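You operate a simulated robot arm through the tools that you are given. There is no shell and no other tool. Be economical: measure what you need, move in short steps, check, and stop when the job is done.

The job below is to be done with a simulated robot arm. You get a single attempt, and the scene is never put back.

Task
Pack both label rolls in the small box, then fold its flaps down.
Fine: the beige and the white roll lie flat, side by side.

It is judged by the outcome, as a careful person would: the job done as asked, and still so three seconds after it is handed in. It fails if anything else is knocked over, pushed out of place, dropped, spilled or broken. Flat cloth is picked up by pressing the open fingertips on it (5 to 10 N) and closing them slowly along it; thin cloth reads only 2 to 8 mm in the jaws.

Robot
A 6-joint arm with a two-finger parallel gripper, fixed in place. Base frame: the origin is at the foot of the arm, x ahead of it, y to its left, z up; the work surface is at about z = 900. Lengths are in mm, angles in degrees, forces in N, time in s.
With the tool pointing down near the work surface it reaches from about 140 to 820 mm from the base axis. Its first joint turns from -166.0 to 166.0 degrees. Payload 3.91 kg.
The TCP is the grasp point between the finger pads, 30 mm short of the fingertips. In the tool frame z runs along the fingers and y along their closing line. Largest opening 110 mm; finger width 20, thickness 10; the body of the gripper, 48 by 112 mm, starts 55 mm behind the TCP.
Orientation is that of the tool frame in the base frame, as [roll, pitch, yaw] about the fixed x, y, z axes, in that order (R = Rz(yaw) Ry(pitch) Rx(roll)). With the fingers straight down and closing along the base's y, the tool's x points along the base's -x, its y along +y and its z along -z.

Tools
- The arm moves only by the tool drive_tool. Its argument "motion" is text: rows parted by semicolons, each of 7 numbers parted by spaces: the shift along the tool's x, y, z in mm, then the turn, a rotation vector about the tool's x, y, z in degrees, then the opening, from 0 (shut) to 1 (fully open). In form: tx ty tz ax ay az grip; .... A call has 1 to 20 rows; each row is the pose to reach, as a shift and turn from the pose commanded when the call began, along the tool's axes at that moment. A row lasts 0.2 s, in which the tool goes at most 50 mm and 8.6 degrees; a call with a longer step from one row to the next is refused whole, and so is a gripper value outside its range. A pose out of reach is approached as far as the arm can. The call stops where the force on the tool passes 90 N (or 10 N more than at its start, if that is more) or the arm is blocked; 0.2 s more then pass. The fingers move at their own pace (about 108 mm/s each) and stop on an object; they squeeze with about 36 N. The grip force told is the motor's: it shows also when the fingers shut on nothing. Time passes only in rows, and 0.2 s behind the last, so rows that repeat a pose let the fingers close. The reply holds the time, the measured pose of the TCP, the force on the tool along the base axes, the opening and the grip force, in the units named above and with some noise, with the torque about the TCP (base axes, N m) and any sound that the robot's microphone picked up.
- Cameras (640 x 400 px; columns grow to the right, rows downward): "scene" is fixed at [402.1, 651.5, 1511.7]; the picture's right is [-0.63, 0.78, 0.00], its down [0.62, 0.51, -0.60] and it looks along [-0.46, -0.38, -0.80] (base axes); focal length 323 px, centre (320, 200). "wrist" rides on the gripper at [77, 7, -115] in the tool frame; the picture's right is [-0.09, 1.00, 0.00], its down [-0.80, -0.07, -0.59] and it looks along [-0.59, -0.05, 0.80] (tool axes); focal length 270 px, centre (320, 200). There is no depth. A picture from a camera that has moved, and an enlarged one, comes with that camera's place and axes in the base frame and with its lens.
- grab_frame(camera): a new picture of that camera. No time passes.
- lift_body(by): slides the trunk up (or, below 0, down) by that many mm; the arm rides with it, the base frame stays. It gives what a move gives, with no picture.
- inspect(camera, box): a new picture of the part [left, top, right, bottom] of that camera's present view, enlarged. No time passes.
- hand_in(): hands the job in; it is judged then, once.

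Go step by step. Nothing tells you positions but the pictures and the camera data: compare them with the known pose of the tool, close in by small moves and look again before you grip or let go. The budget is 120 turns and 76 pictures, counting those below and the enlarged ones. Unless the task says otherwise, let go and move clear before handing in, and close with one line.

The tools are called by a JSON object that holds its "op" and its "data". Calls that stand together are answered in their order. drive_tool: Moves the arm, as the interface text tells. Its arguments: {"type":"object","properties":{"motion":{"type":"string"}},"required":["motion"]} The other tools are called the same way: lift_body (by) slides the trunk up or down; grab_frame (camera) takes a picture; inspect (camera, box) takes an enlarged picture of a part of a camera's view; hand_in () hands the job in.

At the start:

```text
time_s: 0.0
tool_pos: [100.9, 437.3, 1194.9]
tool_rot: [-180.0, -0.1, -180.0]
ft_force: [0.9, -0.3, -0.2]
wrist_torque: [-0.01, 0.02, -0.02]
opening: 110.3
grip_force: 0.1
trunk travel left (down, up): [-425.0, 115.0]
```

scene: 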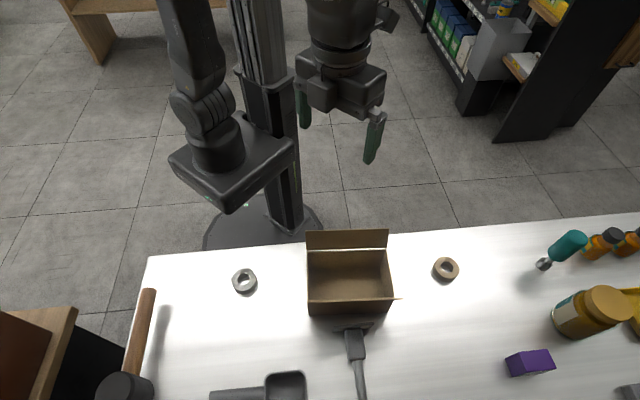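
wrist: 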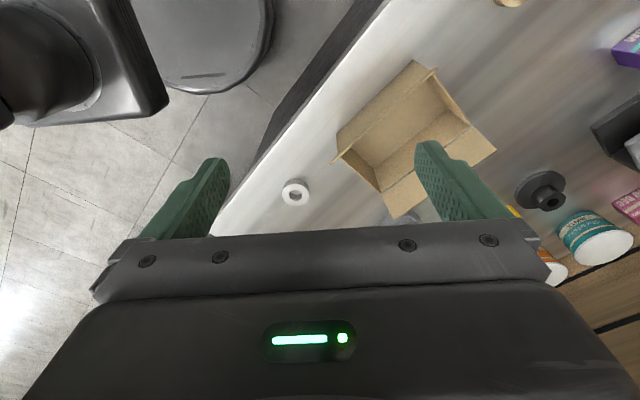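

I see an open box near the middle, with the white roll to its left (about [303, 376]) and the beige roll to its right (about [28, 672]). I'll look closer before moving.

{"op": "inspect", "data": {"camera": "scene", "box": [270, 210, 430, 330]}}

{"op": "inspect", "data": {"camera": "scene", "box": [200, 240, 296, 300]}}

{"op": "inspect", "data": {"camera": "scene", "box": [398, 240, 494, 300]}}

{"op": "inspect", "data": {"camera": "wrist", "box": [270, 30, 570, 230]}}

```text
3.33 times, centred on (350, 270) of scene
camera zoom: at [402.1, 651.5, 1511.7], right [-0.63, 0.78, 0.0], down [0.62, 0.51, -0.6], along [-0.46, -0.38, -0.8], focal length 1077 px, centre (220, -33)
```

zoom: 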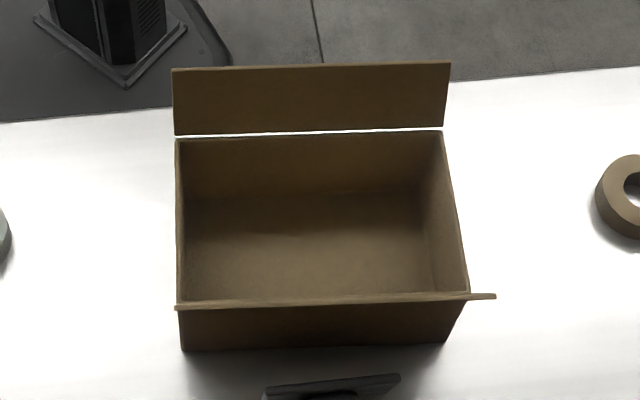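

```text
6.67 times, centred on (248, 270) of scene
camera zoom: at [402.1, 651.5, 1511.7], right [-0.63, 0.78, 0.0], down [0.62, 0.51, -0.6], along [-0.46, -0.38, -0.8], focal length 2154 px, centre (800, -267)
```

zoom: 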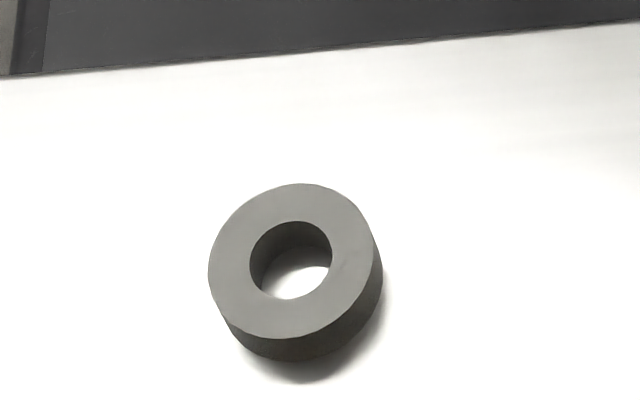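

```text
6.67 times, centred on (446, 270) of scene
camera zoom: at [402.1, 651.5, 1511.7], right [-0.63, 0.78, 0.0], down [0.62, 0.51, -0.6], along [-0.46, -0.38, -0.8], focal length 2154 px, centre (-520, -267)
```

zoom: 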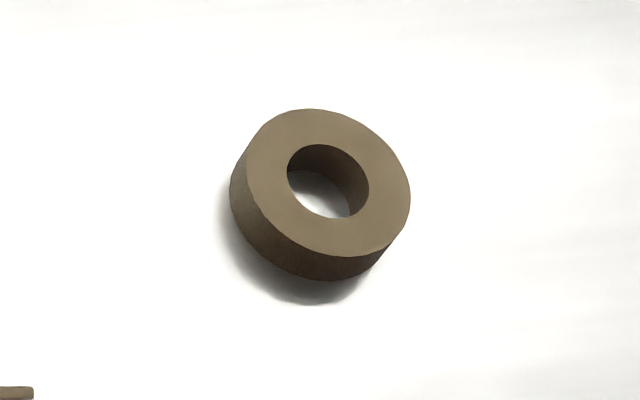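

```text
2.00 times, centred on (420, 130) of wrist
camera zoom: at [23.7, 444.3, 1309.7], right [0.09, 1.0, 0.0], down [0.8, -0.07, 0.59], along [0.59, -0.05, -0.8], focal length 541 px, centre (120, 340)
```

zoom: 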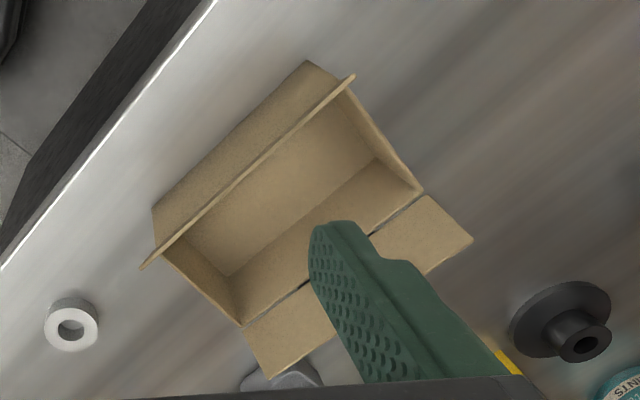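

The box is about 148 × 93 × 75 mm, centred near [187, 541], with its long axis at 130.8° and both long flaps standing up and tilted slightly outward. I'll turn the tool so its closing line follows the box's long axis, and move it over the white roll.

{"op": "drive_tool", "data": {"motion": "-33 -10 19 0 0 -6.8 1; -66 -20 38 0 0 -13.6 1; -100 -30 57 0 0 -20.4 1; -133 -41 76 0 0 -27.2 1; -166 -51 95 0 0 -34 1; -199 -61 115 0 0 -40.8 1; -199 -61 115 0 0 -40.8 1"}}

{"op": "grab_frame", "data": {"camera": "wrist"}}

{"op": "grab_frame", "data": {"camera": "scene"}}

```text
time_s: 1.6
tool_pos: [300.9, 374.6, 1078.5]
tool_rot: [180.0, 0.0, -139.1]
ft_force: [0.1, 0.0, -0.9]
wrist_torque: [0.0, 0.04, -0.02]
opening: 110.0
grip_force: 0.0
trunk travel left (down, up): [-425.0, 115.0]
```

```text
69 pictures are left
camera wrist: at [238.8, 329.9, 1194.2], right [-0.59, 0.81, 0.0], down [0.65, 0.47, 0.59], along [0.48, 0.35, -0.8], focal length 270 px, centre (320, 200)
```

wrist: 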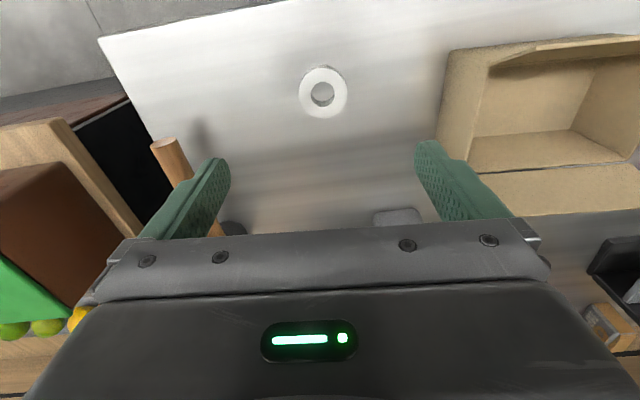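

```text
68 pictures are left
```

scene: 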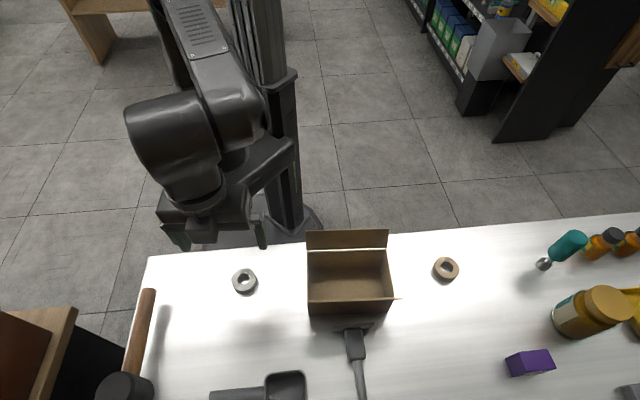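

The white roll sits at about [298, 376] and is about 47 mm across. I'll descend partway and check again.

{"op": "drive_tool", "data": {"motion": "0 1 31 0 0 0 1; 1 2 62 0 0 0 1; 1.4 3 93 0 0 0 1; 1.4 3 93 0 0 0 1"}}

{"op": "grab_frame", "data": {"camera": "wrist"}}

{"op": "inspect", "data": {"camera": "scene", "box": [164, 210, 324, 310]}}

```text
time_s: 2.6
tool_pos: [299.8, 377.4, 986.2]
tool_rot: [179.9, 0.0, -139.2]
ft_force: [0.9, -0.2, 0.4]
wrist_torque: [0.02, 0.01, 0.01]
opening: 109.8
grip_force: 0.1
trunk travel left (down, up): [-425.0, 115.0]
```

```text
67 pictures are left
camera wrist: at [236.7, 332.4, 1102.3], right [-0.58, 0.81, 0.0], down [0.65, 0.47, 0.59], along [0.48, 0.35, -0.8], focal length 270 px, centre (320, 200)
```

wrist: 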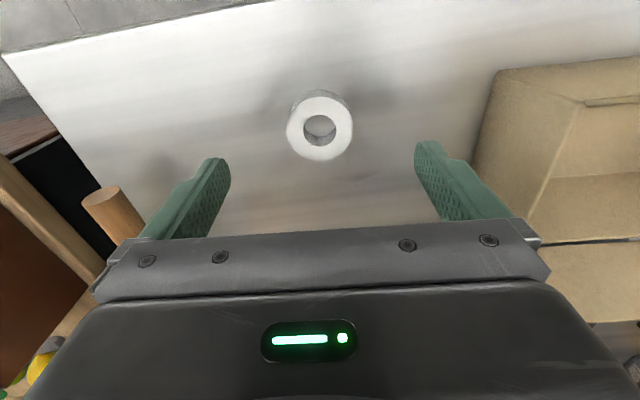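

```text
4.00 times, centred on (244, 260) of scene
camera zoom: at [402.1, 651.5, 1511.7], right [-0.63, 0.78, 0.0], down [0.62, 0.51, -0.6], along [-0.46, -0.38, -0.8], focal length 1292 px, centre (624, -40)
```

zoom: 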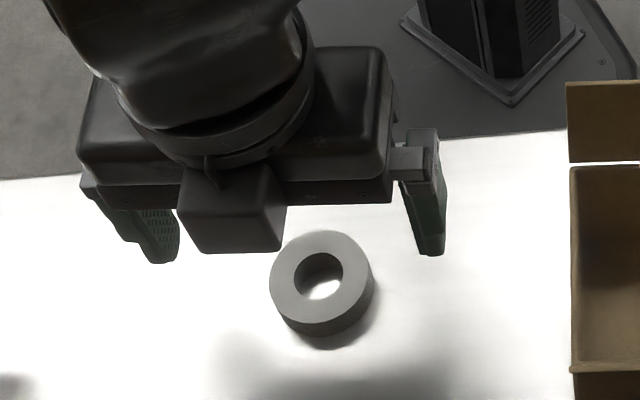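

Comparing both cameras puts the roll about 2.4 mm off along tool x, with its top near z = 912, so it is thin at about 12 mm. I'll go down until the fingertips are just above the table.

{"op": "drive_tool", "data": {"motion": "2.4 0.5 30 0 0 0 0.75; 2.4 0.5 45 0 0 0 0.7; 2.4 0.5 52 0 0 0 0.65; 2.4 0.5 52 0 0 0 0.65"}}

{"op": "grab_frame", "data": {"camera": "wrist"}}

{"op": "inspect", "data": {"camera": "scene", "box": [164, 210, 324, 310]}}

```text
time_s: 3.6
tool_pos: [293.9, 375.7, 935.4]
tool_rot: [179.9, 0.0, -139.2]
ft_force: [-0.7, 0.2, -0.6]
wrist_torque: [0.04, 0.0, -0.02]
opening: 71.6
grip_force: 0.1
trunk travel left (down, up): [-425.0, 115.0]
```

```text
65 pictures are left
camera wrist: at [232.4, 330.3, 1049.4], right [-0.58, 0.81, 0.0], down [0.65, 0.47, 0.59], along [0.48, 0.35, -0.8], focal length 270 px, centre (320, 200)
```

wrist: 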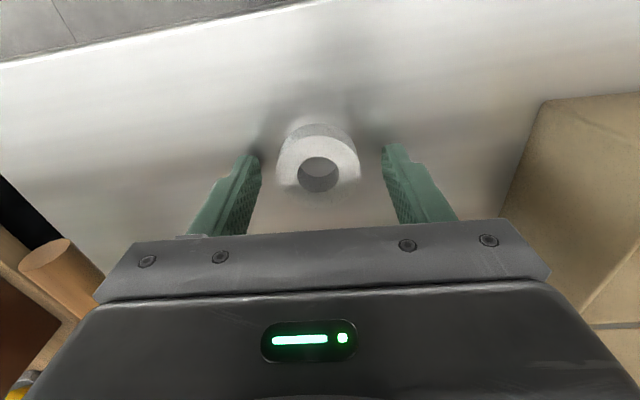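

```text
4.00 times, centred on (244, 260) of scene
camera zoom: at [402.1, 651.5, 1511.7], right [-0.63, 0.78, 0.0], down [0.62, 0.51, -0.6], along [-0.46, -0.38, -0.8], focal length 1292 px, centre (624, -40)
```

zoom: 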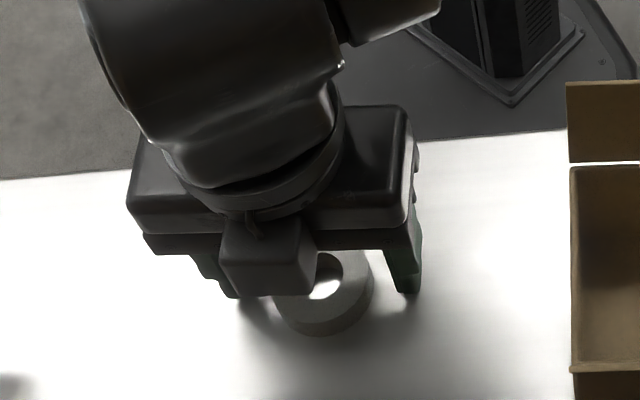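

The roll now reads about 4.5 mm toward tool −x in both cameras. I'll correct that, drop 2 mm and close.

{"op": "drive_tool", "data": {"motion": "-4.5 -1 0 0 0 0 0.65; -4.5 -1 2 0 0 0 0.6; -4.5 -1 2 0 0 0 0.5; -4.5 -1 2 0 0 0 0.4; -4.5 -1 2 0 0 0 0.35; -4.5 -1 2 0 0 0 0.35"}}

{"op": "grab_frame", "data": {"camera": "wrist"}}

```text
time_s: 5.0
tool_pos: [297.9, 377.6, 931.9]
tool_rot: [180.0, 0.0, -139.2]
ft_force: [-0.3, 0.5, -0.1]
wrist_torque: [0.04, 0.04, 0.01]
opening: 46.2
grip_force: 35.7
trunk travel left (down, up): [-425.0, 115.0]
```

```text
63 pictures are left
camera wrist: at [236.0, 332.9, 1047.5], right [-0.58, 0.81, 0.0], down [0.65, 0.47, 0.59], along [0.48, 0.35, -0.8], focal length 270 px, centre (320, 200)
```

wrist: 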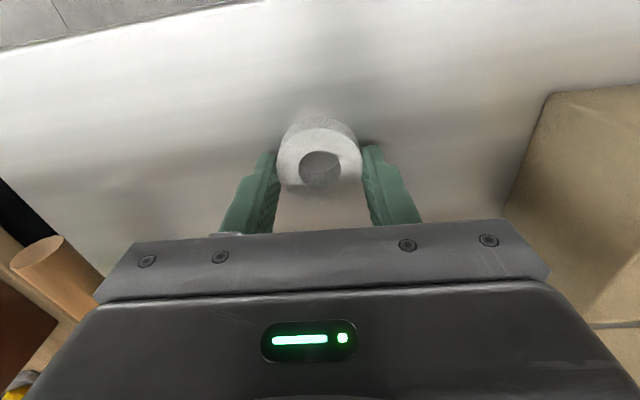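

The white roll is gripped at 46 mm. I'll lift it clear of the flaps and carry it over the near-left half of the box.

{"op": "drive_tool", "data": {"motion": "0 0 -40 0 0 0 0.35; 0 0 -85 0 0 0 0.35; 0 0 -130 0 0 0 0.35; 0 0 -175 0 0 0 0.35; -6 40 -175 0 0 0 0.35; -12 81 -175 0 0 0 0.35; -18 122 -175 0 0 0 0.35; -23 162 -175 0 0 0 0.35; -23 162 -175 0 0 0 0.35"}}

{"op": "grab_frame", "data": {"camera": "wrist"}}

{"op": "inspect", "data": {"camera": "scene", "box": [240, 170, 440, 330]}}

```text
time_s: 7.0
tool_pos: [208.4, 515.4, 1106.6]
tool_rot: [-180.0, 0.0, -139.3]
ft_force: [-0.4, 0.2, -1.4]
wrist_torque: [-0.01, -0.03, -0.05]
opening: 46.3
grip_force: 36.2
trunk travel left (down, up): [-425.0, 115.0]
```

```text
62 pictures are left
camera wrist: at [146.3, 470.9, 1222.5], right [-0.58, 0.81, 0.0], down [0.65, 0.47, 0.59], along [0.48, 0.35, -0.8], focal length 270 px, centre (320, 200)
```

wrist: 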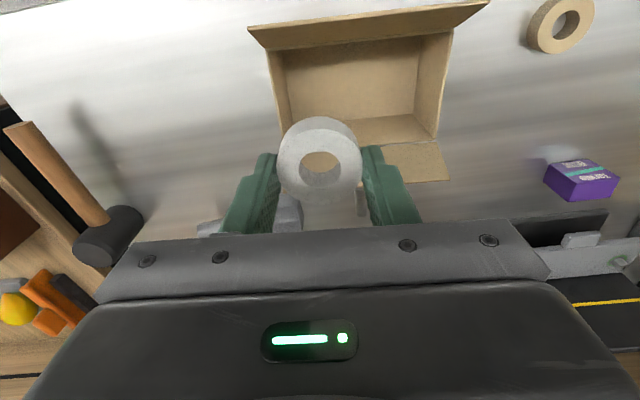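

```text
2.50 times, centred on (340, 250) of scene
camera zoom: at [402.1, 651.5, 1511.7], right [-0.63, 0.78, 0.0], down [0.62, 0.51, -0.6], along [-0.46, -0.38, -0.8], focal length 808 px, centre (270, 75)
```

zoom: 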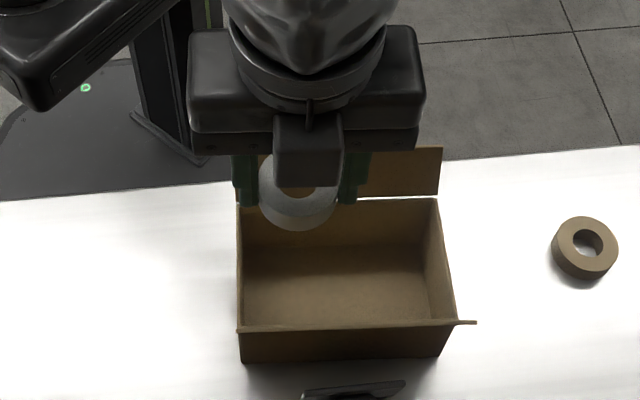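

The box model matches both views, and the roll is over the left half. I'll lower it partway and check clearance to the flaps.

{"op": "drive_tool", "data": {"motion": "0 0 40 0 0 0 0.35; 0 0 80 0 0 0 0.35; 0 0 105 0 0 0 0.35; 0 0 105 0 0 0 0.35"}}

{"op": "grab_frame", "data": {"camera": "wrist"}}

{"op": "inspect", "data": {"camera": "scene", "box": [240, 200, 440, 325]}}

```text
time_s: 8.0
tool_pos: [209.8, 515.1, 1003.1]
tool_rot: [179.9, 0.1, -139.2]
ft_force: [-0.5, 0.7, -0.3]
wrist_torque: [-0.01, 0.03, 0.0]
opening: 46.1
grip_force: 36.2
trunk travel left (down, up): [-425.0, 115.0]
```

```text
60 pictures are left
camera wrist: at [148.5, 470.8, 1116.3], right [-0.58, 0.81, 0.0], down [0.65, 0.47, 0.59], along [0.48, 0.35, -0.8], focal length 270 px, centre (320, 200)
```

wrist: 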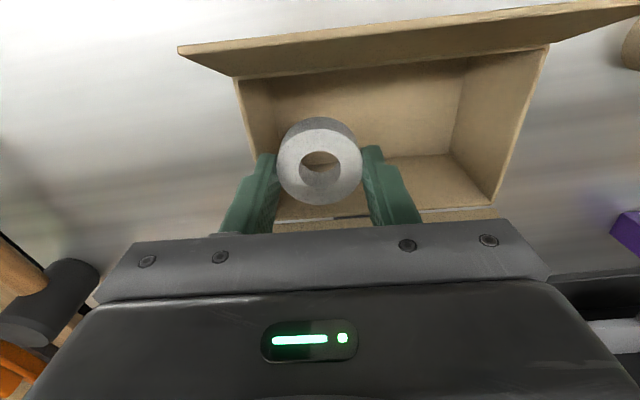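

```text
3.20 times, centred on (340, 262) of scene
camera zoom: at [402.1, 651.5, 1511.7], right [-0.63, 0.78, 0.0], down [0.62, 0.51, -0.6], along [-0.46, -0.38, -0.8], focal length 1034 px, centre (256, 0)
```

zoom: 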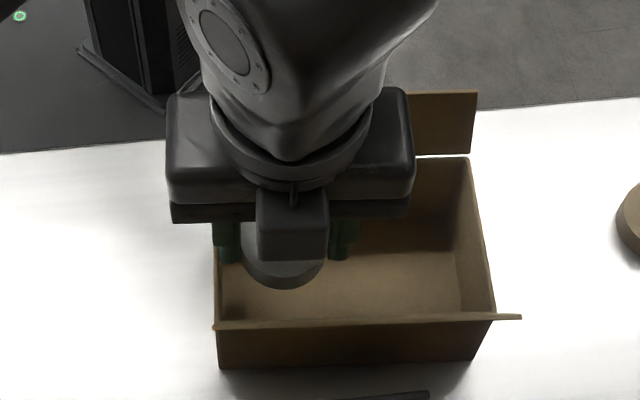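

Clear so far. I'll shift 4 mm toward the box centre for the outer finger's clearance and lower to the floor, checking force.

{"op": "drive_tool", "data": {"motion": "0 4 0 0 0 0 0.35; 0 4 25 0 0 0 0.35; 0 4 50 0 0 0 0.35; 0 4 62 0 0 0 0.35; 0 4 68 0 0 0 0.35; 0 4 68 0 0 0 0.35"}}

{"op": "grab_frame", "data": {"camera": "wrist"}}

{"op": "inspect", "data": {"camera": "scene", "box": [240, 200, 440, 325]}}

```text
time_s: 9.4
tool_pos: [207.1, 520.6, 937.3]
tool_rot: [179.9, 0.2, -139.2]
ft_force: [1.1, 0.9, 18.5]
wrist_torque: [-0.09, 0.01, -0.02]
opening: 46.4
grip_force: 36.3
trunk travel left (down, up): [-425.0, 115.0]
```

```text
58 pictures are left
camera wrist: at [145.2, 474.2, 1051.1], right [-0.58, 0.81, 0.0], down [0.65, 0.47, 0.6], along [0.48, 0.35, -0.8], focal length 270 px, centre (320, 200)
```

wrist: 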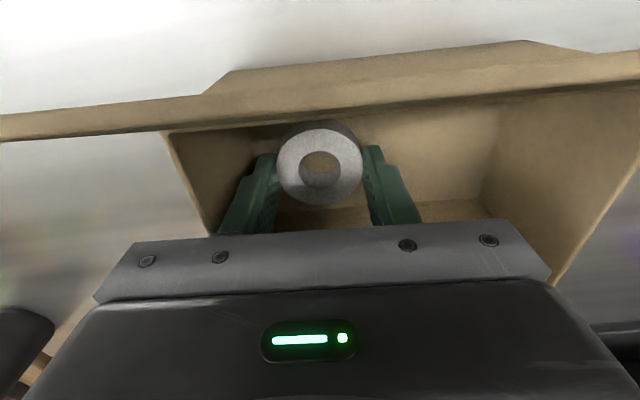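

```text
3.20 times, centred on (340, 262) of scene
camera zoom: at [402.1, 651.5, 1511.7], right [-0.63, 0.78, 0.0], down [0.62, 0.51, -0.6], along [-0.46, -0.38, -0.8], focal length 1034 px, centre (256, 0)
```

zoom: 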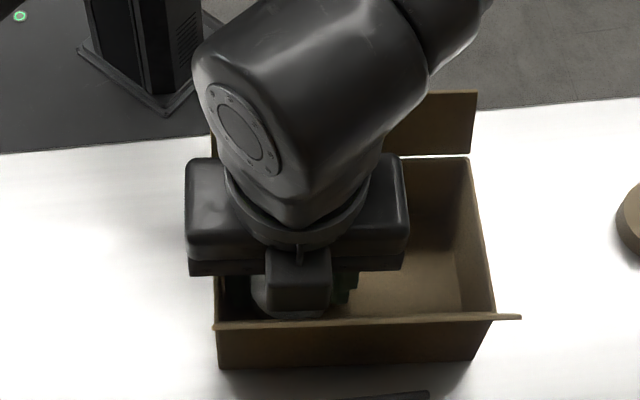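

The roll is pressing on the box floor at 18 N. I'll ease up slightly, open a little and rise straight out.

{"op": "drive_tool", "data": {"motion": "0 0 -2 0 0 0 0.35; 0 0 -2 0 0 0 0.45; 0 0 -2 0 0 0 0.49; 0 0 -2 0 0 0 0.49"}}

{"op": "grab_frame", "data": {"camera": "wrist"}}

```text
time_s: 10.4
tool_pos: [207.2, 519.5, 937.2]
tool_rot: [-180.0, -0.1, -139.3]
ft_force: [0.4, -0.7, 0.1]
wrist_torque: [-0.01, -0.01, -0.01]
opening: 54.0
grip_force: 0.1
trunk travel left (down, up): [-425.0, 115.0]
```

```text
56 pictures are left
camera wrist: at [145.1, 474.8, 1051.8], right [-0.58, 0.81, 0.0], down [0.65, 0.47, 0.59], along [0.48, 0.35, -0.8], focal length 270 px, centre (320, 200)
```

wrist: 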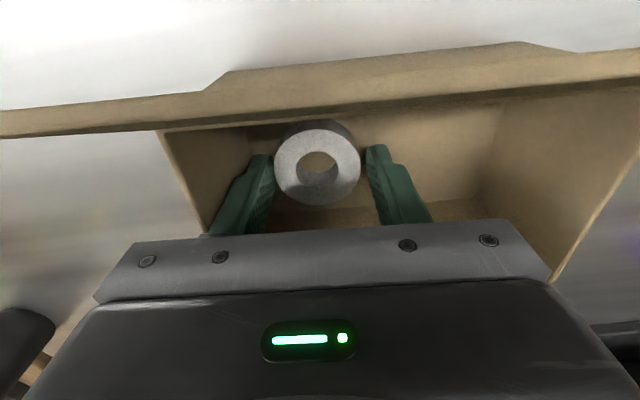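

The white roll is released. I'll rise and move over to the beige roll near [26, 674].

{"op": "drive_tool", "data": {"motion": "0 0 -30 0 0 0 0.49; 0 0 -70 0 0 0 0.49; 0 0 -110 0 0 0 0.49; 0 0 -150 0 0 0 0.6; 6 40 -150 0 0 0 0.7; 12 80 -150 0 0 0 0.7; 19 120 -150 0 0 0 0.7; 25 160 -150 0 0 0 0.7; 31 200 -150 0 0 0 0.7; 37 235 -130 0 0 0 0.7; 37 235 -95 0 0 0 0.7; 37 235 -50 0 0 0 0.7; 37 235 -50 0 0 0 0.7"}}

{"op": "grab_frame", "data": {"camera": "wrist"}}

{"op": "inspect", "data": {"camera": "scene", "box": [366, 210, 526, 310]}}

{"op": "inspect", "data": {"camera": "scene", "box": [270, 210, 430, 330]}}

```text
time_s: 13.2
tool_pos: [24.8, 674.3, 987.8]
tool_rot: [180.0, 0.0, -139.2]
ft_force: [0.9, -0.1, -1.2]
wrist_torque: [-0.02, 0.0, -0.01]
opening: 77.2
grip_force: 0.1
trunk travel left (down, up): [-425.0, 115.0]
```

```text
55 pictures are left
camera wrist: at [-37.3, 628.8, 1102.7], right [-0.58, 0.81, 0.0], down [0.65, 0.47, 0.59], along [0.48, 0.35, -0.8], focal length 270 px, centre (320, 200)
```

wrist: 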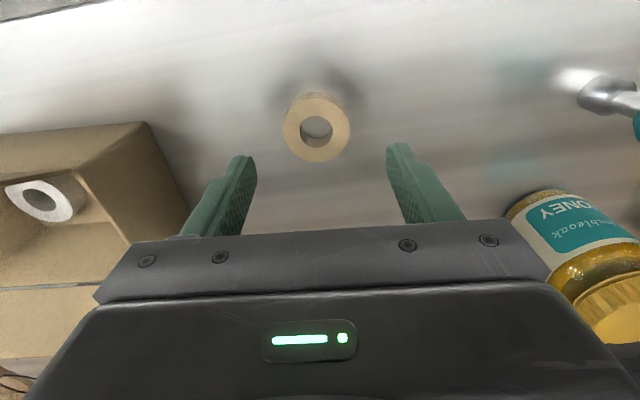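

```text
4.00 times, centred on (446, 260) of scene
camera zoom: at [402.1, 651.5, 1511.7], right [-0.63, 0.78, 0.0], down [0.62, 0.51, -0.6], along [-0.46, -0.38, -0.8], focal length 1292 px, centre (-184, -40)
```

zoom: 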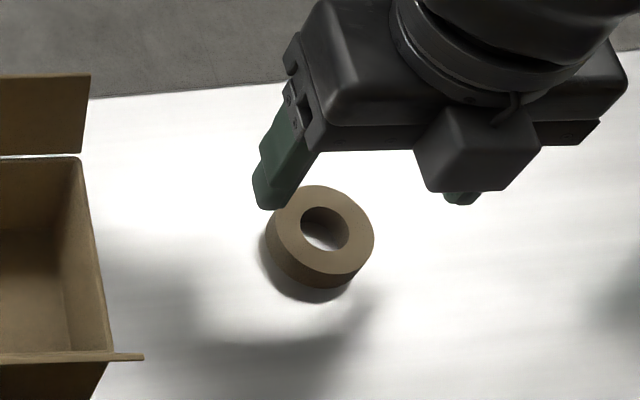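

```text
3.33 times, centred on (350, 270) of scene
camera zoom: at [402.1, 651.5, 1511.7], right [-0.63, 0.78, 0.0], down [0.62, 0.51, -0.6], along [-0.46, -0.38, -0.8], focal length 1077 px, centre (220, -33)
```

zoom: 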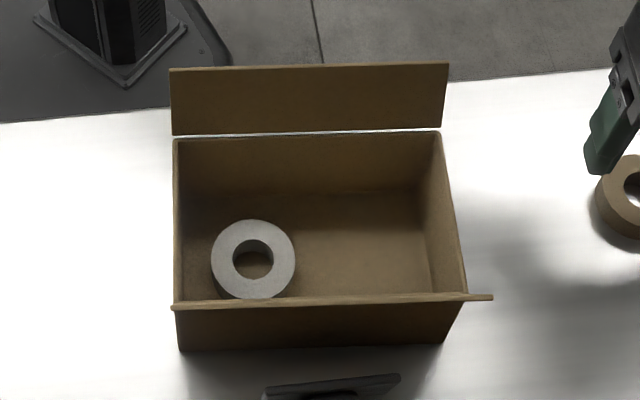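

The white roll lies flat in the left half. The beige roll appears almost where the white one did at the same hover height, so I'll apply the same offsets, descend and grip.

{"op": "drive_tool", "data": {"motion": "-2 -2.5 25 0 0 0 0.68; -2 -2.5 45 0 0 0 0.65; -2 -2.5 54 0 0 0 0.65; -2 -2.5 54 0 0 0 0.6; -2 -2.5 54 0 0 0 0.5; -2 -2.5 54 0 0 0 0.4; -2 -2.5 54 0 0 0 0.35; -2 -2.5 54 0 0 0 0.35"}}

{"op": "grab_frame", "data": {"camera": "wrist"}}

```text
time_s: 15.0
tool_pos: [27.9, 672.8, 934.9]
tool_rot: [179.9, 0.0, -139.2]
ft_force: [1.4, -0.3, 1.0]
wrist_torque: [0.01, -0.05, 0.02]
opening: 46.4
grip_force: 35.9
trunk travel left (down, up): [-425.0, 115.0]
```

```text
52 pictures are left
camera wrist: at [-34.0, 627.6, 1048.3], right [-0.58, 0.81, 0.0], down [0.65, 0.47, 0.59], along [0.48, 0.35, -0.8], focal length 270 px, centre (320, 200)
```

wrist: 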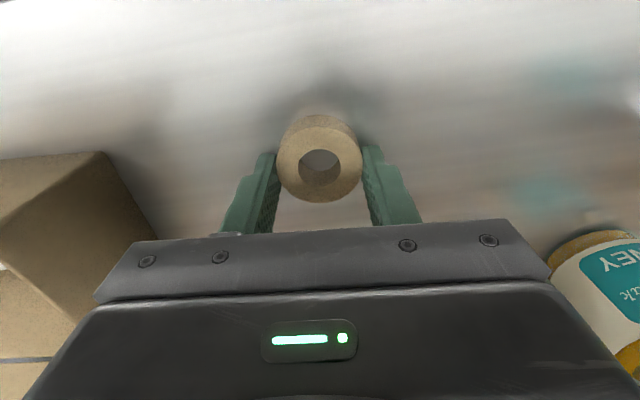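

The beige roll is gripped. I'll lift it and carry it over the right half of the box.

{"op": "drive_tool", "data": {"motion": "0 0 -40 0 0 0 0.35; 0 0 -85 0 0 0 0.35; 0 0 -130 0 0 0 0.35; 0 0 -175 0 0 0 0.35; -8 -42 -175 0 0 0 0.35; -17 -85 -175 0 0 0 0.35; -26 -128 -175 0 0 0 0.35; -35 -170.5 -175 0 0 0 0.35; -35 -170.5 -130 0 0 0 0.35; -35 -170.5 -90 0 0 0 0.35; -35 -170.5 -70 0 0 0 0.35; -35 -170.5 -70 0 0 0 0.35"}}

{"op": "grab_frame", "data": {"camera": "wrist"}}

{"op": "inspect", "data": {"camera": "scene", "box": [240, 200, 440, 325]}}

```text
time_s: 17.6
tool_pos: [164.9, 565.8, 1000.6]
tool_rot: [179.9, 0.1, -139.2]
ft_force: [0.2, -0.2, -0.8]
wrist_torque: [0.0, -0.01, -0.01]
opening: 46.1
grip_force: 36.3
trunk travel left (down, up): [-425.0, 115.0]
```

```text
51 pictures are left
camera wrist: at [103.4, 521.2, 1115.5], right [-0.58, 0.81, 0.0], down [0.65, 0.47, 0.59], along [0.48, 0.35, -0.8], focal length 270 px, centre (320, 200)
```

wrist: 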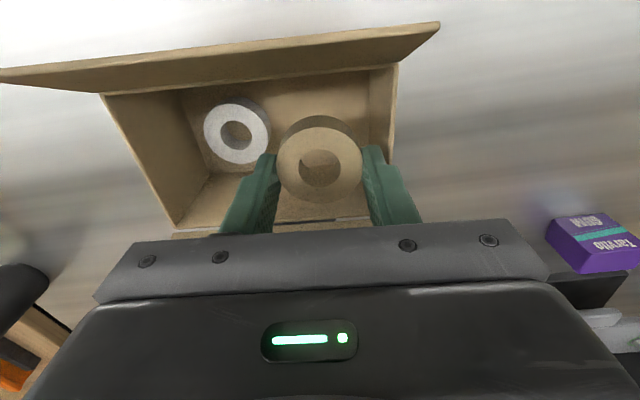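

```text
3.20 times, centred on (340, 262) of scene
camera zoom: at [402.1, 651.5, 1511.7], right [-0.63, 0.78, 0.0], down [0.62, 0.51, -0.6], along [-0.46, -0.38, -0.8], focal length 1034 px, centre (256, 0)
```

zoom: 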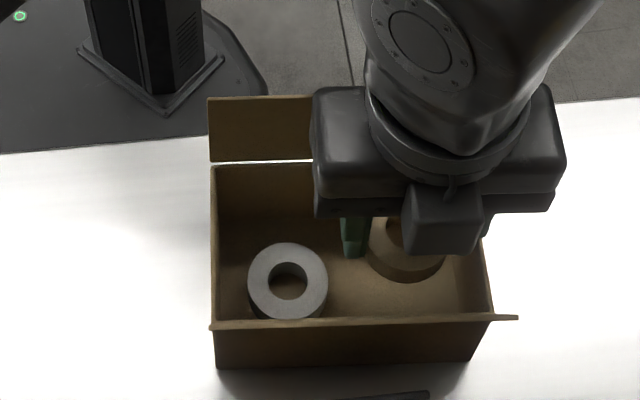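

The placement looks good: clear of the white roll and the end wall. I'll lower to the floor.

{"op": "drive_tool", "data": {"motion": "0 0 25 0 0 0 0.35; 0 0 50 0 0 0 0.35; 0 0 62 0 0 0 0.35; 0 0 67 0 0 0 0.35; 0 0 67 0 0 0 0.35"}}

{"op": "grab_frame", "data": {"camera": "wrist"}}

```text
time_s: 18.8
tool_pos: [166.5, 566.3, 936.8]
tool_rot: [179.9, 0.1, -139.1]
ft_force: [3.1, 0.6, 10.9]
wrist_torque: [-0.1, -0.06, 0.0]
opening: 46.0
grip_force: 35.9
trunk travel left (down, up): [-425.0, 115.0]
```

```text
49 pictures are left
camera wrist: at [104.1, 520.9, 1051.5], right [-0.58, 0.81, 0.0], down [0.65, 0.47, 0.6], along [0.48, 0.35, -0.8], focal length 270 px, centre (320, 200)
```

wrist: 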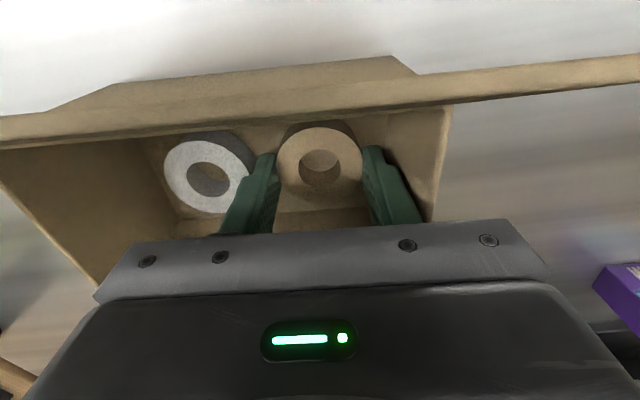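

The beige roll is on the floor beside the white one. I'll release it and rise out.

{"op": "drive_tool", "data": {"motion": "0 0 -1 0 0 0 0.4; 0 0 -1 0 0 0 0.46; 0 0 -1 0 0 0 0.48; 0 0 -1 0 0 0 0.48; 0 0 -30 0 0 0 0.48; 0 0 -75 0 0 0 0.48; 0 0 -120 0 0 0 0.48; 0 0 -165 0 0 0 0.3; 0 0 -165 0 0 0 0; 0 0 -165 0 0 0 0"}}

{"op": "grab_frame", "data": {"camera": "wrist"}}

{"op": "grab_frame", "data": {"camera": "scene"}}

{"op": "inspect", "data": {"camera": "scene", "box": [280, 260, 440, 380]}}

```text
time_s: 21.0
tool_pos: [165.1, 566.8, 1101.2]
tool_rot: [-180.0, 0.0, -139.2]
ft_force: [0.8, -0.5, 0.3]
wrist_torque: [0.02, -0.02, -0.02]
opening: 0.1
grip_force: 35.9
trunk travel left (down, up): [-425.0, 115.0]
```

```text
48 pictures are left
camera wrist: at [103.1, 521.6, 1215.8], right [-0.58, 0.81, 0.0], down [0.65, 0.47, 0.59], along [0.48, 0.35, -0.8], focal length 270 px, centre (320, 200)
```

wrist: 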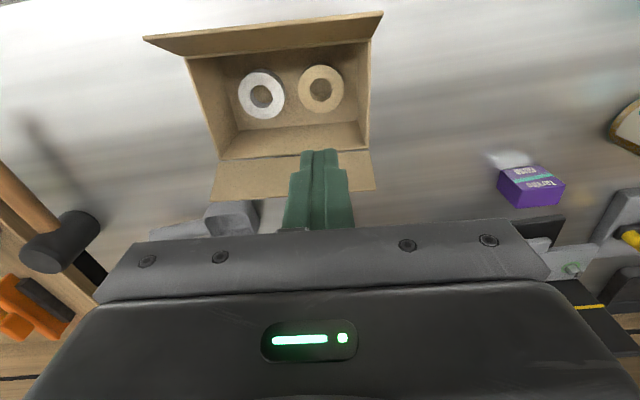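

```text
47 pictures are left
```

scene: 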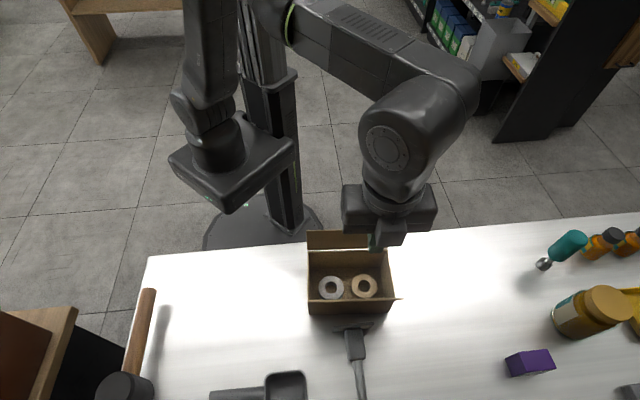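

```text
3.33 times, centred on (360, 320) of scene
camera zoom: at [402.1, 651.5, 1511.7], right [-0.63, 0.78, 0.0], down [0.62, 0.51, -0.6], along [-0.46, -0.38, -0.8], focal length 1077 px, centre (187, -200)
```

zoom: 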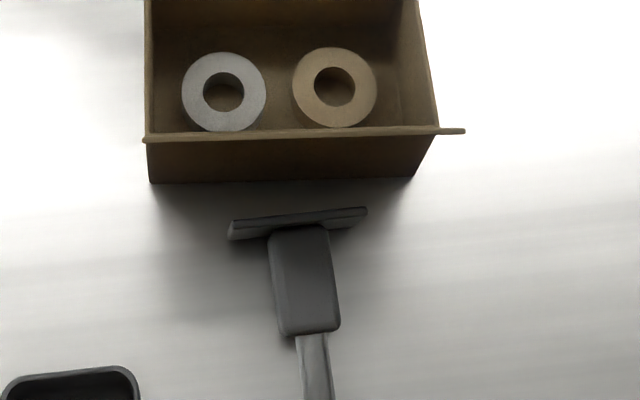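

Both rolls lie flat side by side. I'll start with the front flap (scene-camera side): shut fingers outside it, 95 mm out from the box centre, tips near z ≈ 1003.

{"op": "drive_tool", "data": {"motion": "-32 -11 0 0 0 0 0; -64 -22 0 0 0 0 0; -95 -34 0 0 0 0 0; -95 -34 35 0 0 0 0; -95 -34 68 0 0 0 0; -95 -34 68 0 0 0 0"}}

{"op": "grab_frame", "data": {"camera": "wrist"}}

{"op": "inspect", "data": {"camera": "scene", "box": [240, 200, 440, 325]}}

```text
time_s: 22.4
tool_pos: [261.7, 600.3, 1032.3]
tool_rot: [-180.0, 0.0, -139.2]
ft_force: [0.6, 0.3, -1.0]
wrist_torque: [0.0, 0.01, 0.0]
opening: 0.0
grip_force: 35.9
trunk travel left (down, up): [-425.0, 115.0]
```

```text
45 pictures are left
camera wrist: at [199.7, 556.4, 1147.8], right [-0.58, 0.81, 0.0], down [0.65, 0.47, 0.59], along [0.48, 0.35, -0.8], focal length 270 px, centre (320, 200)
```

wrist: 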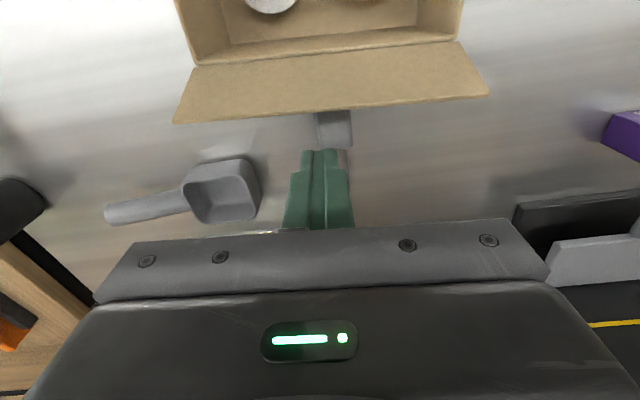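

```text
3.20 times, centred on (340, 262) of scene
camera zoom: at [402.1, 651.5, 1511.7], right [-0.63, 0.78, 0.0], down [0.62, 0.51, -0.6], along [-0.46, -0.38, -0.8], focal length 1034 px, centre (256, 0)
```

zoom: 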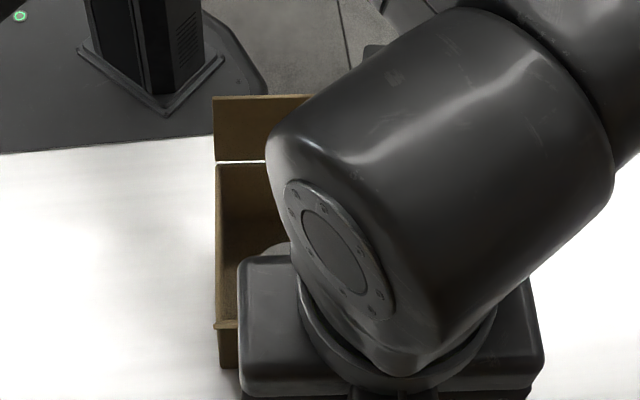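

The flap tip is at about z ≈ 1015, n ≈ 62, with the fingers outside it at n ≈ 95. I'll sweep inward gently and check force.

{"op": "drive_tool", "data": {"motion": "10 0 0 0 0 0 0; 20 0 0 0 0 0 0; 28 0 0 0 0 0 0; 34 0 0 0 0 0 0; 40 0 0 0 0 0 0; 46 0 0 0 0 0 0; 52 0 0 0 0 0 0; 58 0 0 0 0 0 0; 62 0 0 0 0 0 0; 62 0 0 0 0 0 0"}}

{"op": "grab_frame", "data": {"camera": "wrist"}}

{"op": "inspect", "data": {"camera": "scene", "box": [240, 200, 440, 325]}}

```text
time_s: 24.6
tool_pos: [214.7, 562.5, 1032.1]
tool_rot: [-180.0, 0.0, -139.1]
ft_force: [-0.6, -0.5, 0.5]
wrist_torque: [0.04, 0.0, 0.0]
opening: 0.2
grip_force: 36.3
trunk travel left (down, up): [-425.0, 115.0]
```

```text
43 pictures are left
camera wrist: at [151.6, 517.2, 1147.9], right [-0.58, 0.81, 0.0], down [0.65, 0.47, 0.59], along [0.48, 0.35, -0.8], focal length 270 px, centre (320, 200)
```

wrist: 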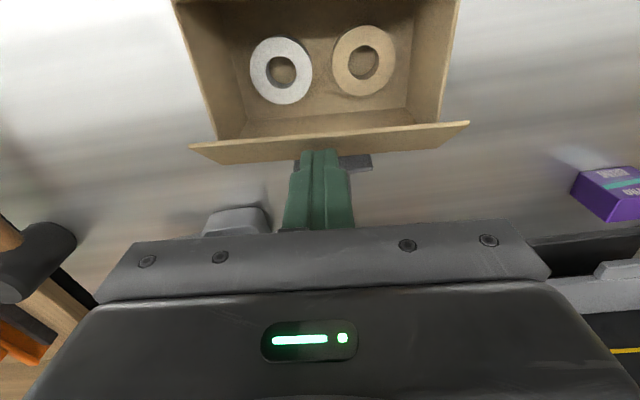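

```text
3.20 times, centred on (340, 262) of scene
camera zoom: at [402.1, 651.5, 1511.7], right [-0.63, 0.78, 0.0], down [0.62, 0.51, -0.6], along [-0.46, -0.38, -0.8], focal length 1034 px, centre (256, 0)
```

zoom: 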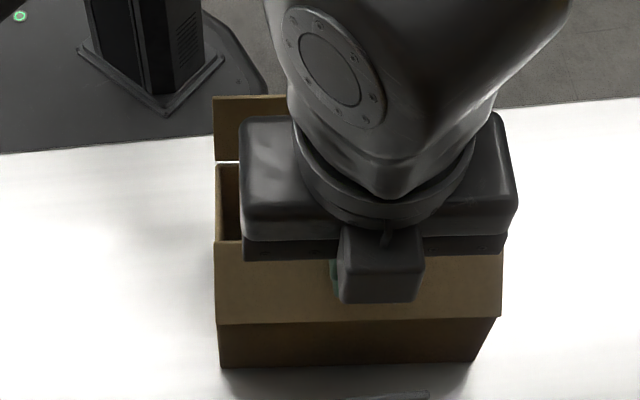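

The flap has swung past vertical with almost no force. I'll continue inward and down.

{"op": "drive_tool", "data": {"motion": "5 0 3 0 0 0 0; 9 0 7 0 0 0 0; 12 0 11 0 0 0 0; 14 0 15 0 0 0 0; 15 0 18 0 0 0 0; 16 0 20 0 0 0 0; 16 0 20 0 0 0 0"}}

{"op": "grab_frame", "data": {"camera": "wrist"}}

{"op": "inspect", "data": {"camera": "scene", "box": [240, 200, 440, 325]}}

```text
time_s: 26.2
tool_pos: [200.7, 551.1, 1012.6]
tool_rot: [-180.0, 0.0, -139.2]
ft_force: [0.3, 0.2, 0.1]
wrist_torque: [0.0, -0.01, -0.03]
opening: 0.0
grip_force: 36.1
trunk travel left (down, up): [-425.0, 115.0]
```

```text
41 pictures are left
camera wrist: at [139.2, 505.7, 1127.6], right [-0.58, 0.81, 0.0], down [0.65, 0.47, 0.59], along [0.48, 0.35, -0.8], focal length 270 px, centre (320, 200)
```

wrist: 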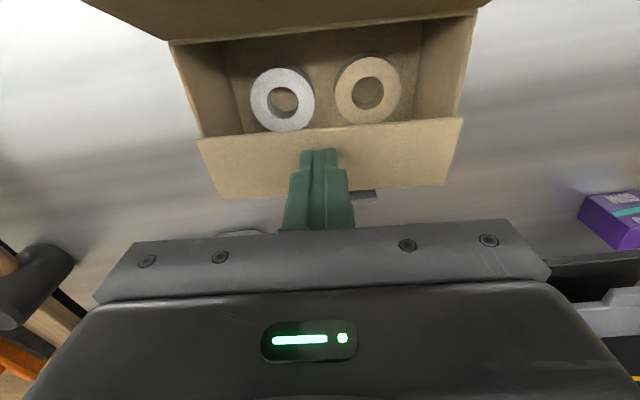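

```text
3.20 times, centred on (340, 262) of scene
camera zoom: at [402.1, 651.5, 1511.7], right [-0.63, 0.78, 0.0], down [0.62, 0.51, -0.6], along [-0.46, -0.38, -0.8], focal length 1034 px, centre (256, 0)
```

zoom: 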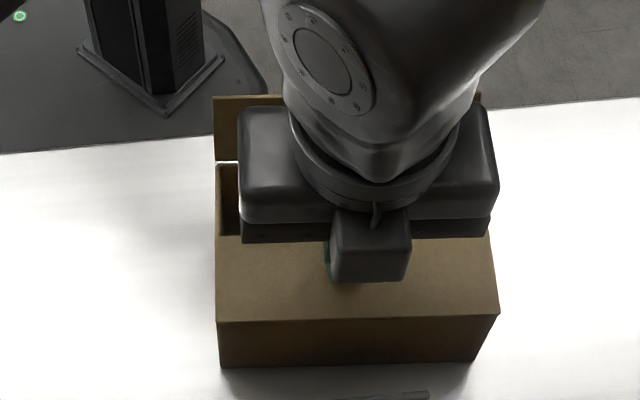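

The front flap is nearly flat. I'll press a bit lower, then rise and see whether it springs back.

{"op": "drive_tool", "data": {"motion": "1 0 3 0 0 0 0; 1 0 6 0 0 0 0; 1 0 8 0 0 0 0; 1 0 8 0 0 0 0"}}

{"op": "drive_tool", "data": {"motion": "0 0 -20 0 0 0 0; 0 0 -60 0 0 0 0; 0 0 -100 0 0 0 0; 0 0 -100 0 0 0 0; 0 0 -100 0 0 0 0; 0 0 -100 0 0 0 0"}}

{"op": "grab_frame", "data": {"camera": "wrist"}}

{"op": "inspect", "data": {"camera": "scene", "box": [240, 200, 440, 325]}}

```text
time_s: 27.2
tool_pos: [200.0, 550.7, 1008.1]
tool_rot: [179.8, 0.4, -139.2]
ft_force: [1.7, 2.8, 31.7]
wrist_torque: [0.17, -0.12, 0.01]
opening: 0.3
grip_force: 36.6
trunk travel left (down, up): [-425.0, 115.0]
```

```text
time_s: 28.6
tool_pos: [200.6, 551.9, 1102.4]
tool_rot: [-180.0, 0.0, -139.2]
ft_force: [0.5, -0.1, -0.3]
wrist_torque: [-0.04, 0.0, 0.0]
opening: 0.0
grip_force: 36.0
trunk travel left (down, up): [-425.0, 115.0]
```

```text
39 pictures are left
camera wrist: at [139.1, 507.0, 1217.4], right [-0.58, 0.81, 0.0], down [0.65, 0.47, 0.59], along [0.48, 0.35, -0.8], focal length 270 px, centre (320, 200)
```

wrist: 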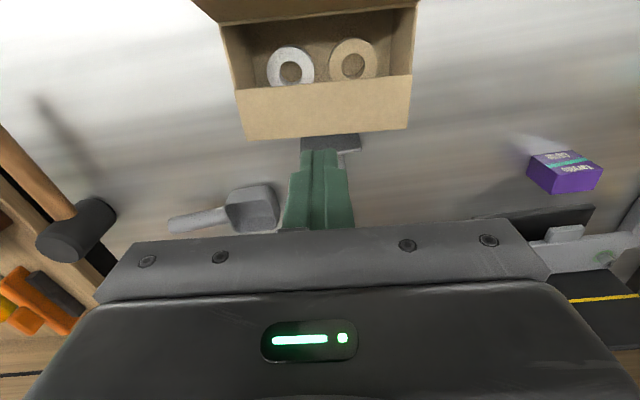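

```text
3.20 times, centred on (340, 262) of scene
camera zoom: at [402.1, 651.5, 1511.7], right [-0.63, 0.78, 0.0], down [0.62, 0.51, -0.6], along [-0.46, -0.38, -0.8], focal length 1034 px, centre (256, 0)
```

zoom: 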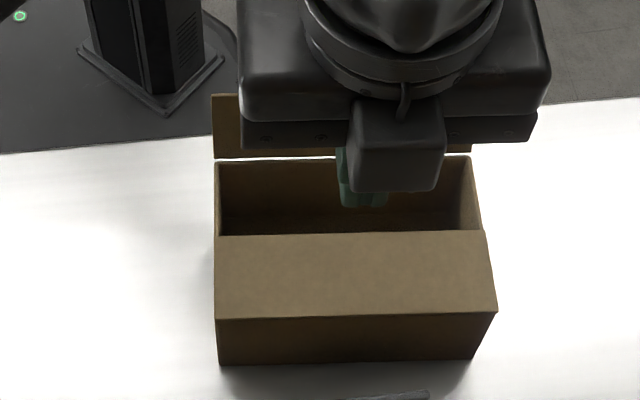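

The front flap stays down. Next, the back flap: I'll cross over and come down on its outer side.

{"op": "drive_tool", "data": {"motion": "37 0 0 0 0 0 0; 74 0 0 0 0 0 0; 113 0 0 0 0 0 0; 113 0 35 0 0 0 0; 113 0 69 0 0 0 0; 113 0 69 0 0 0 0"}}

{"op": "grab_frame", "data": {"camera": "wrist"}}

{"op": "inspect", "data": {"camera": "scene", "box": [240, 200, 440, 325]}}

```text
time_s: 30.0
tool_pos: [116.4, 476.8, 1034.6]
tool_rot: [180.0, 0.0, -139.1]
ft_force: [-0.5, 0.0, 1.2]
wrist_torque: [-0.03, 0.0, 0.0]
opening: 0.0
grip_force: 35.7
trunk travel left (down, up): [-425.0, 115.0]
```

```text
37 pictures are left
camera wrist: at [53.3, 432.3, 1149.5], right [-0.58, 0.81, 0.0], down [0.65, 0.47, 0.59], along [0.48, 0.35, -0.8], focal length 270 px, centre (320, 200)
```

wrist: 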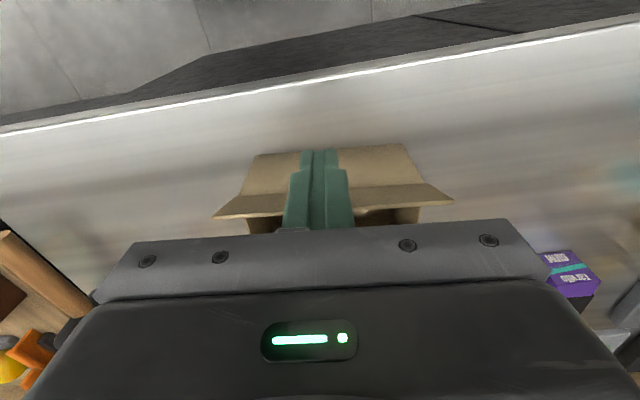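

```text
3.20 times, centred on (340, 262) of scene
camera zoom: at [402.1, 651.5, 1511.7], right [-0.63, 0.78, 0.0], down [0.62, 0.51, -0.6], along [-0.46, -0.38, -0.8], focal length 1034 px, centre (256, 0)
```

zoom: 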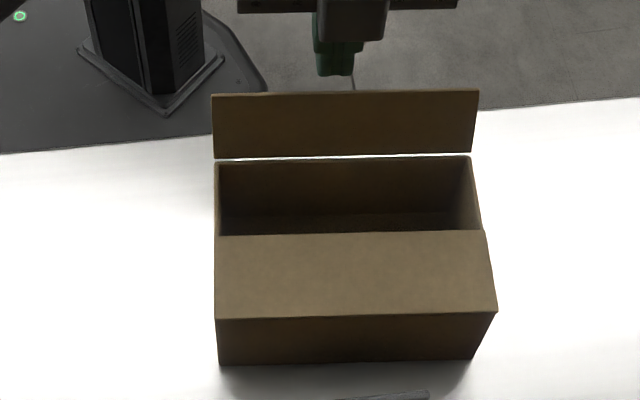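

The fingers are behind the back flap. I'll sweep it inward.

{"op": "drive_tool", "data": {"motion": "-10 0 0 0 0 0 0; -20 0 0 0 0 0 0; -28 0 0 0 0 0 0; -34 0 0 0 0 0 0; -40 0 0 0 0 0 0; -46 0 0 0 0 0 0; -52 0 0 0 0 0 0; -58 0 0 0 0 0 0; -64 0 0 0 0 0 0; -69 0 3 0 0 0 0; -73 0 7 0 0 0 0; -76 0 11 0 0 0 0; -76 0 11 0 0 0 0"}}

{"op": "grab_frame", "data": {"camera": "wrist"}}

{"op": "inspect", "data": {"camera": "scene", "box": [240, 200, 440, 325]}}

```text
time_s: 32.8
tool_pos: [174.0, 528.0, 1025.1]
tool_rot: [180.0, 0.0, -139.2]
ft_force: [-1.1, -0.3, 0.0]
wrist_torque: [0.02, 0.01, -0.01]
opening: 0.0
grip_force: 36.0
trunk travel left (down, up): [-425.0, 115.0]
```

```text
35 pictures are left
camera wrist: at [111.1, 482.5, 1140.1], right [-0.58, 0.81, 0.0], down [0.65, 0.47, 0.59], along [0.48, 0.35, -0.8], focal length 270 px, centre (320, 200)
```

wrist: 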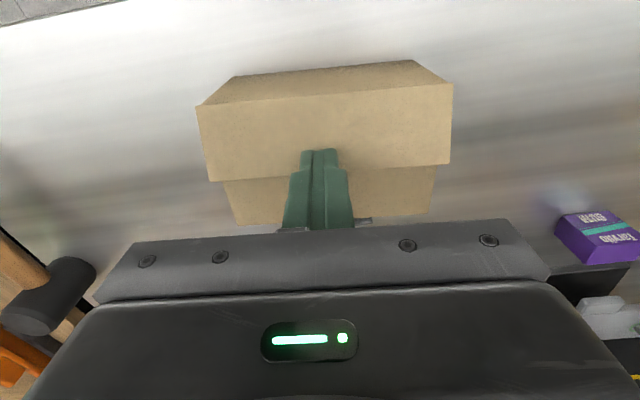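

```text
3.20 times, centred on (340, 262) of scene
camera zoom: at [402.1, 651.5, 1511.7], right [-0.63, 0.78, 0.0], down [0.62, 0.51, -0.6], along [-0.46, -0.38, -0.8], focal length 1034 px, centre (256, 0)
```

zoom: 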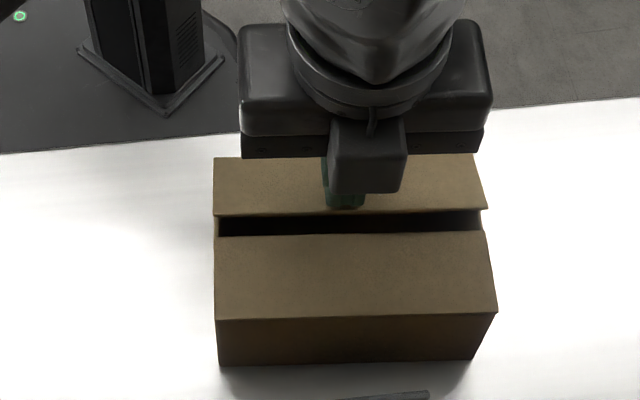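

The back flap is leaning well over. I'll press it down flat.

{"op": "drive_tool", "data": {"motion": "-2 0 4 0 0 0 0; -3 0 8 0 0 0 0; -4 0 12 0 0 0 0; -4 0 15 0 0 0 0; -4 0 17 0 0 0 0; -4 0 17 0 0 0 0"}}

{"op": "drive_tool", "data": {"motion": "0 0 -20 0 0 0 0; 0 0 -60 0 0 0 0; 0 0 -100 0 0 0 0; 40 0 -120 0 0 0 0; 80 0 -140 0 0 0 0; 120 0 -160 0 0 0 0; 160 0 -160 0 0 0 0; 160 0 -160 0 0 0 0; 160 0 -160 0 0 0 0"}}

{"op": "grab_frame", "data": {"camera": "wrist"}}

{"op": "inspect", "data": {"camera": "scene", "box": [240, 200, 440, 325]}}

{"op": "grab_frame", "data": {"camera": "scene"}}

```text
time_s: 34.2
tool_pos: [175.8, 528.8, 1008.7]
tool_rot: [179.9, 0.0, -139.2]
ft_force: [1.0, -0.7, 9.3]
wrist_torque: [0.0, 0.01, -0.01]
opening: 0.0
grip_force: 35.9
trunk travel left (down, up): [-425.0, 115.0]
```

```text
time_s: 36.2
tool_pos: [54.6, 423.7, 1169.6]
tool_rot: [180.0, 0.0, -139.2]
ft_force: [0.3, 0.4, 0.3]
wrist_torque: [-0.02, 0.03, 0.03]
opening: 0.1
grip_force: 36.3
trunk travel left (down, up): [-425.0, 115.0]
```

```text
33 pictures are left
camera wrist: at [-6.6, 380.0, 1283.7], right [-0.58, 0.81, 0.0], down [0.65, 0.47, 0.59], along [0.48, 0.35, -0.8], focal length 270 px, centre (320, 200)
```

wrist: 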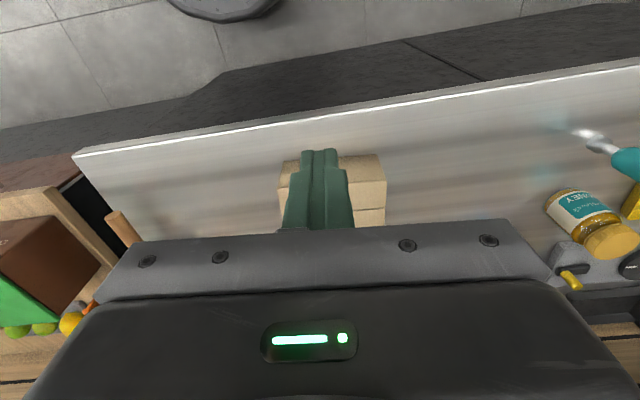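

```text
3.20 times, centred on (340, 262) of scene
camera zoom: at [402.1, 651.5, 1511.7], right [-0.63, 0.78, 0.0], down [0.62, 0.51, -0.6], along [-0.46, -0.38, -0.8], focal length 1034 px, centre (256, 0)
```

zoom: 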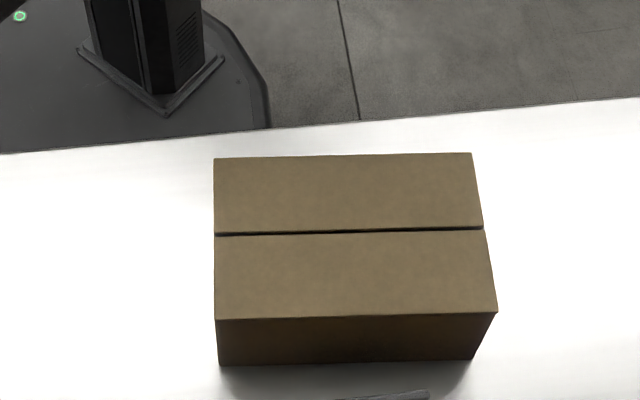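

```text
31 pictures are left
```

scene: 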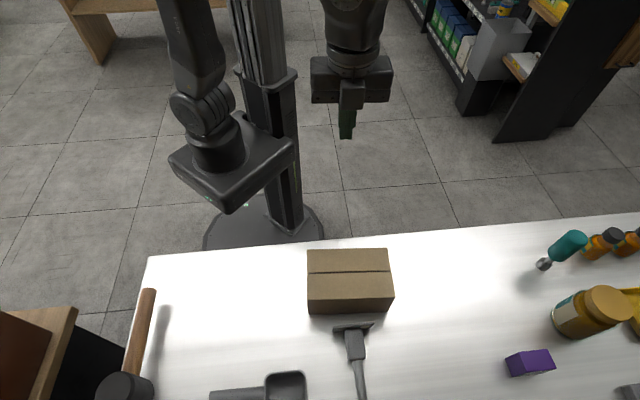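

Both flaps lie flat and meet in the middle, nothing else has moved, and the arm is clear. I'm handing in the job.

{"op": "hand_in", "data": {}}

```text
The job is handed in.
```

The beige and white rolls are packed flat, side by side in the small box, and both flaps are folded down.
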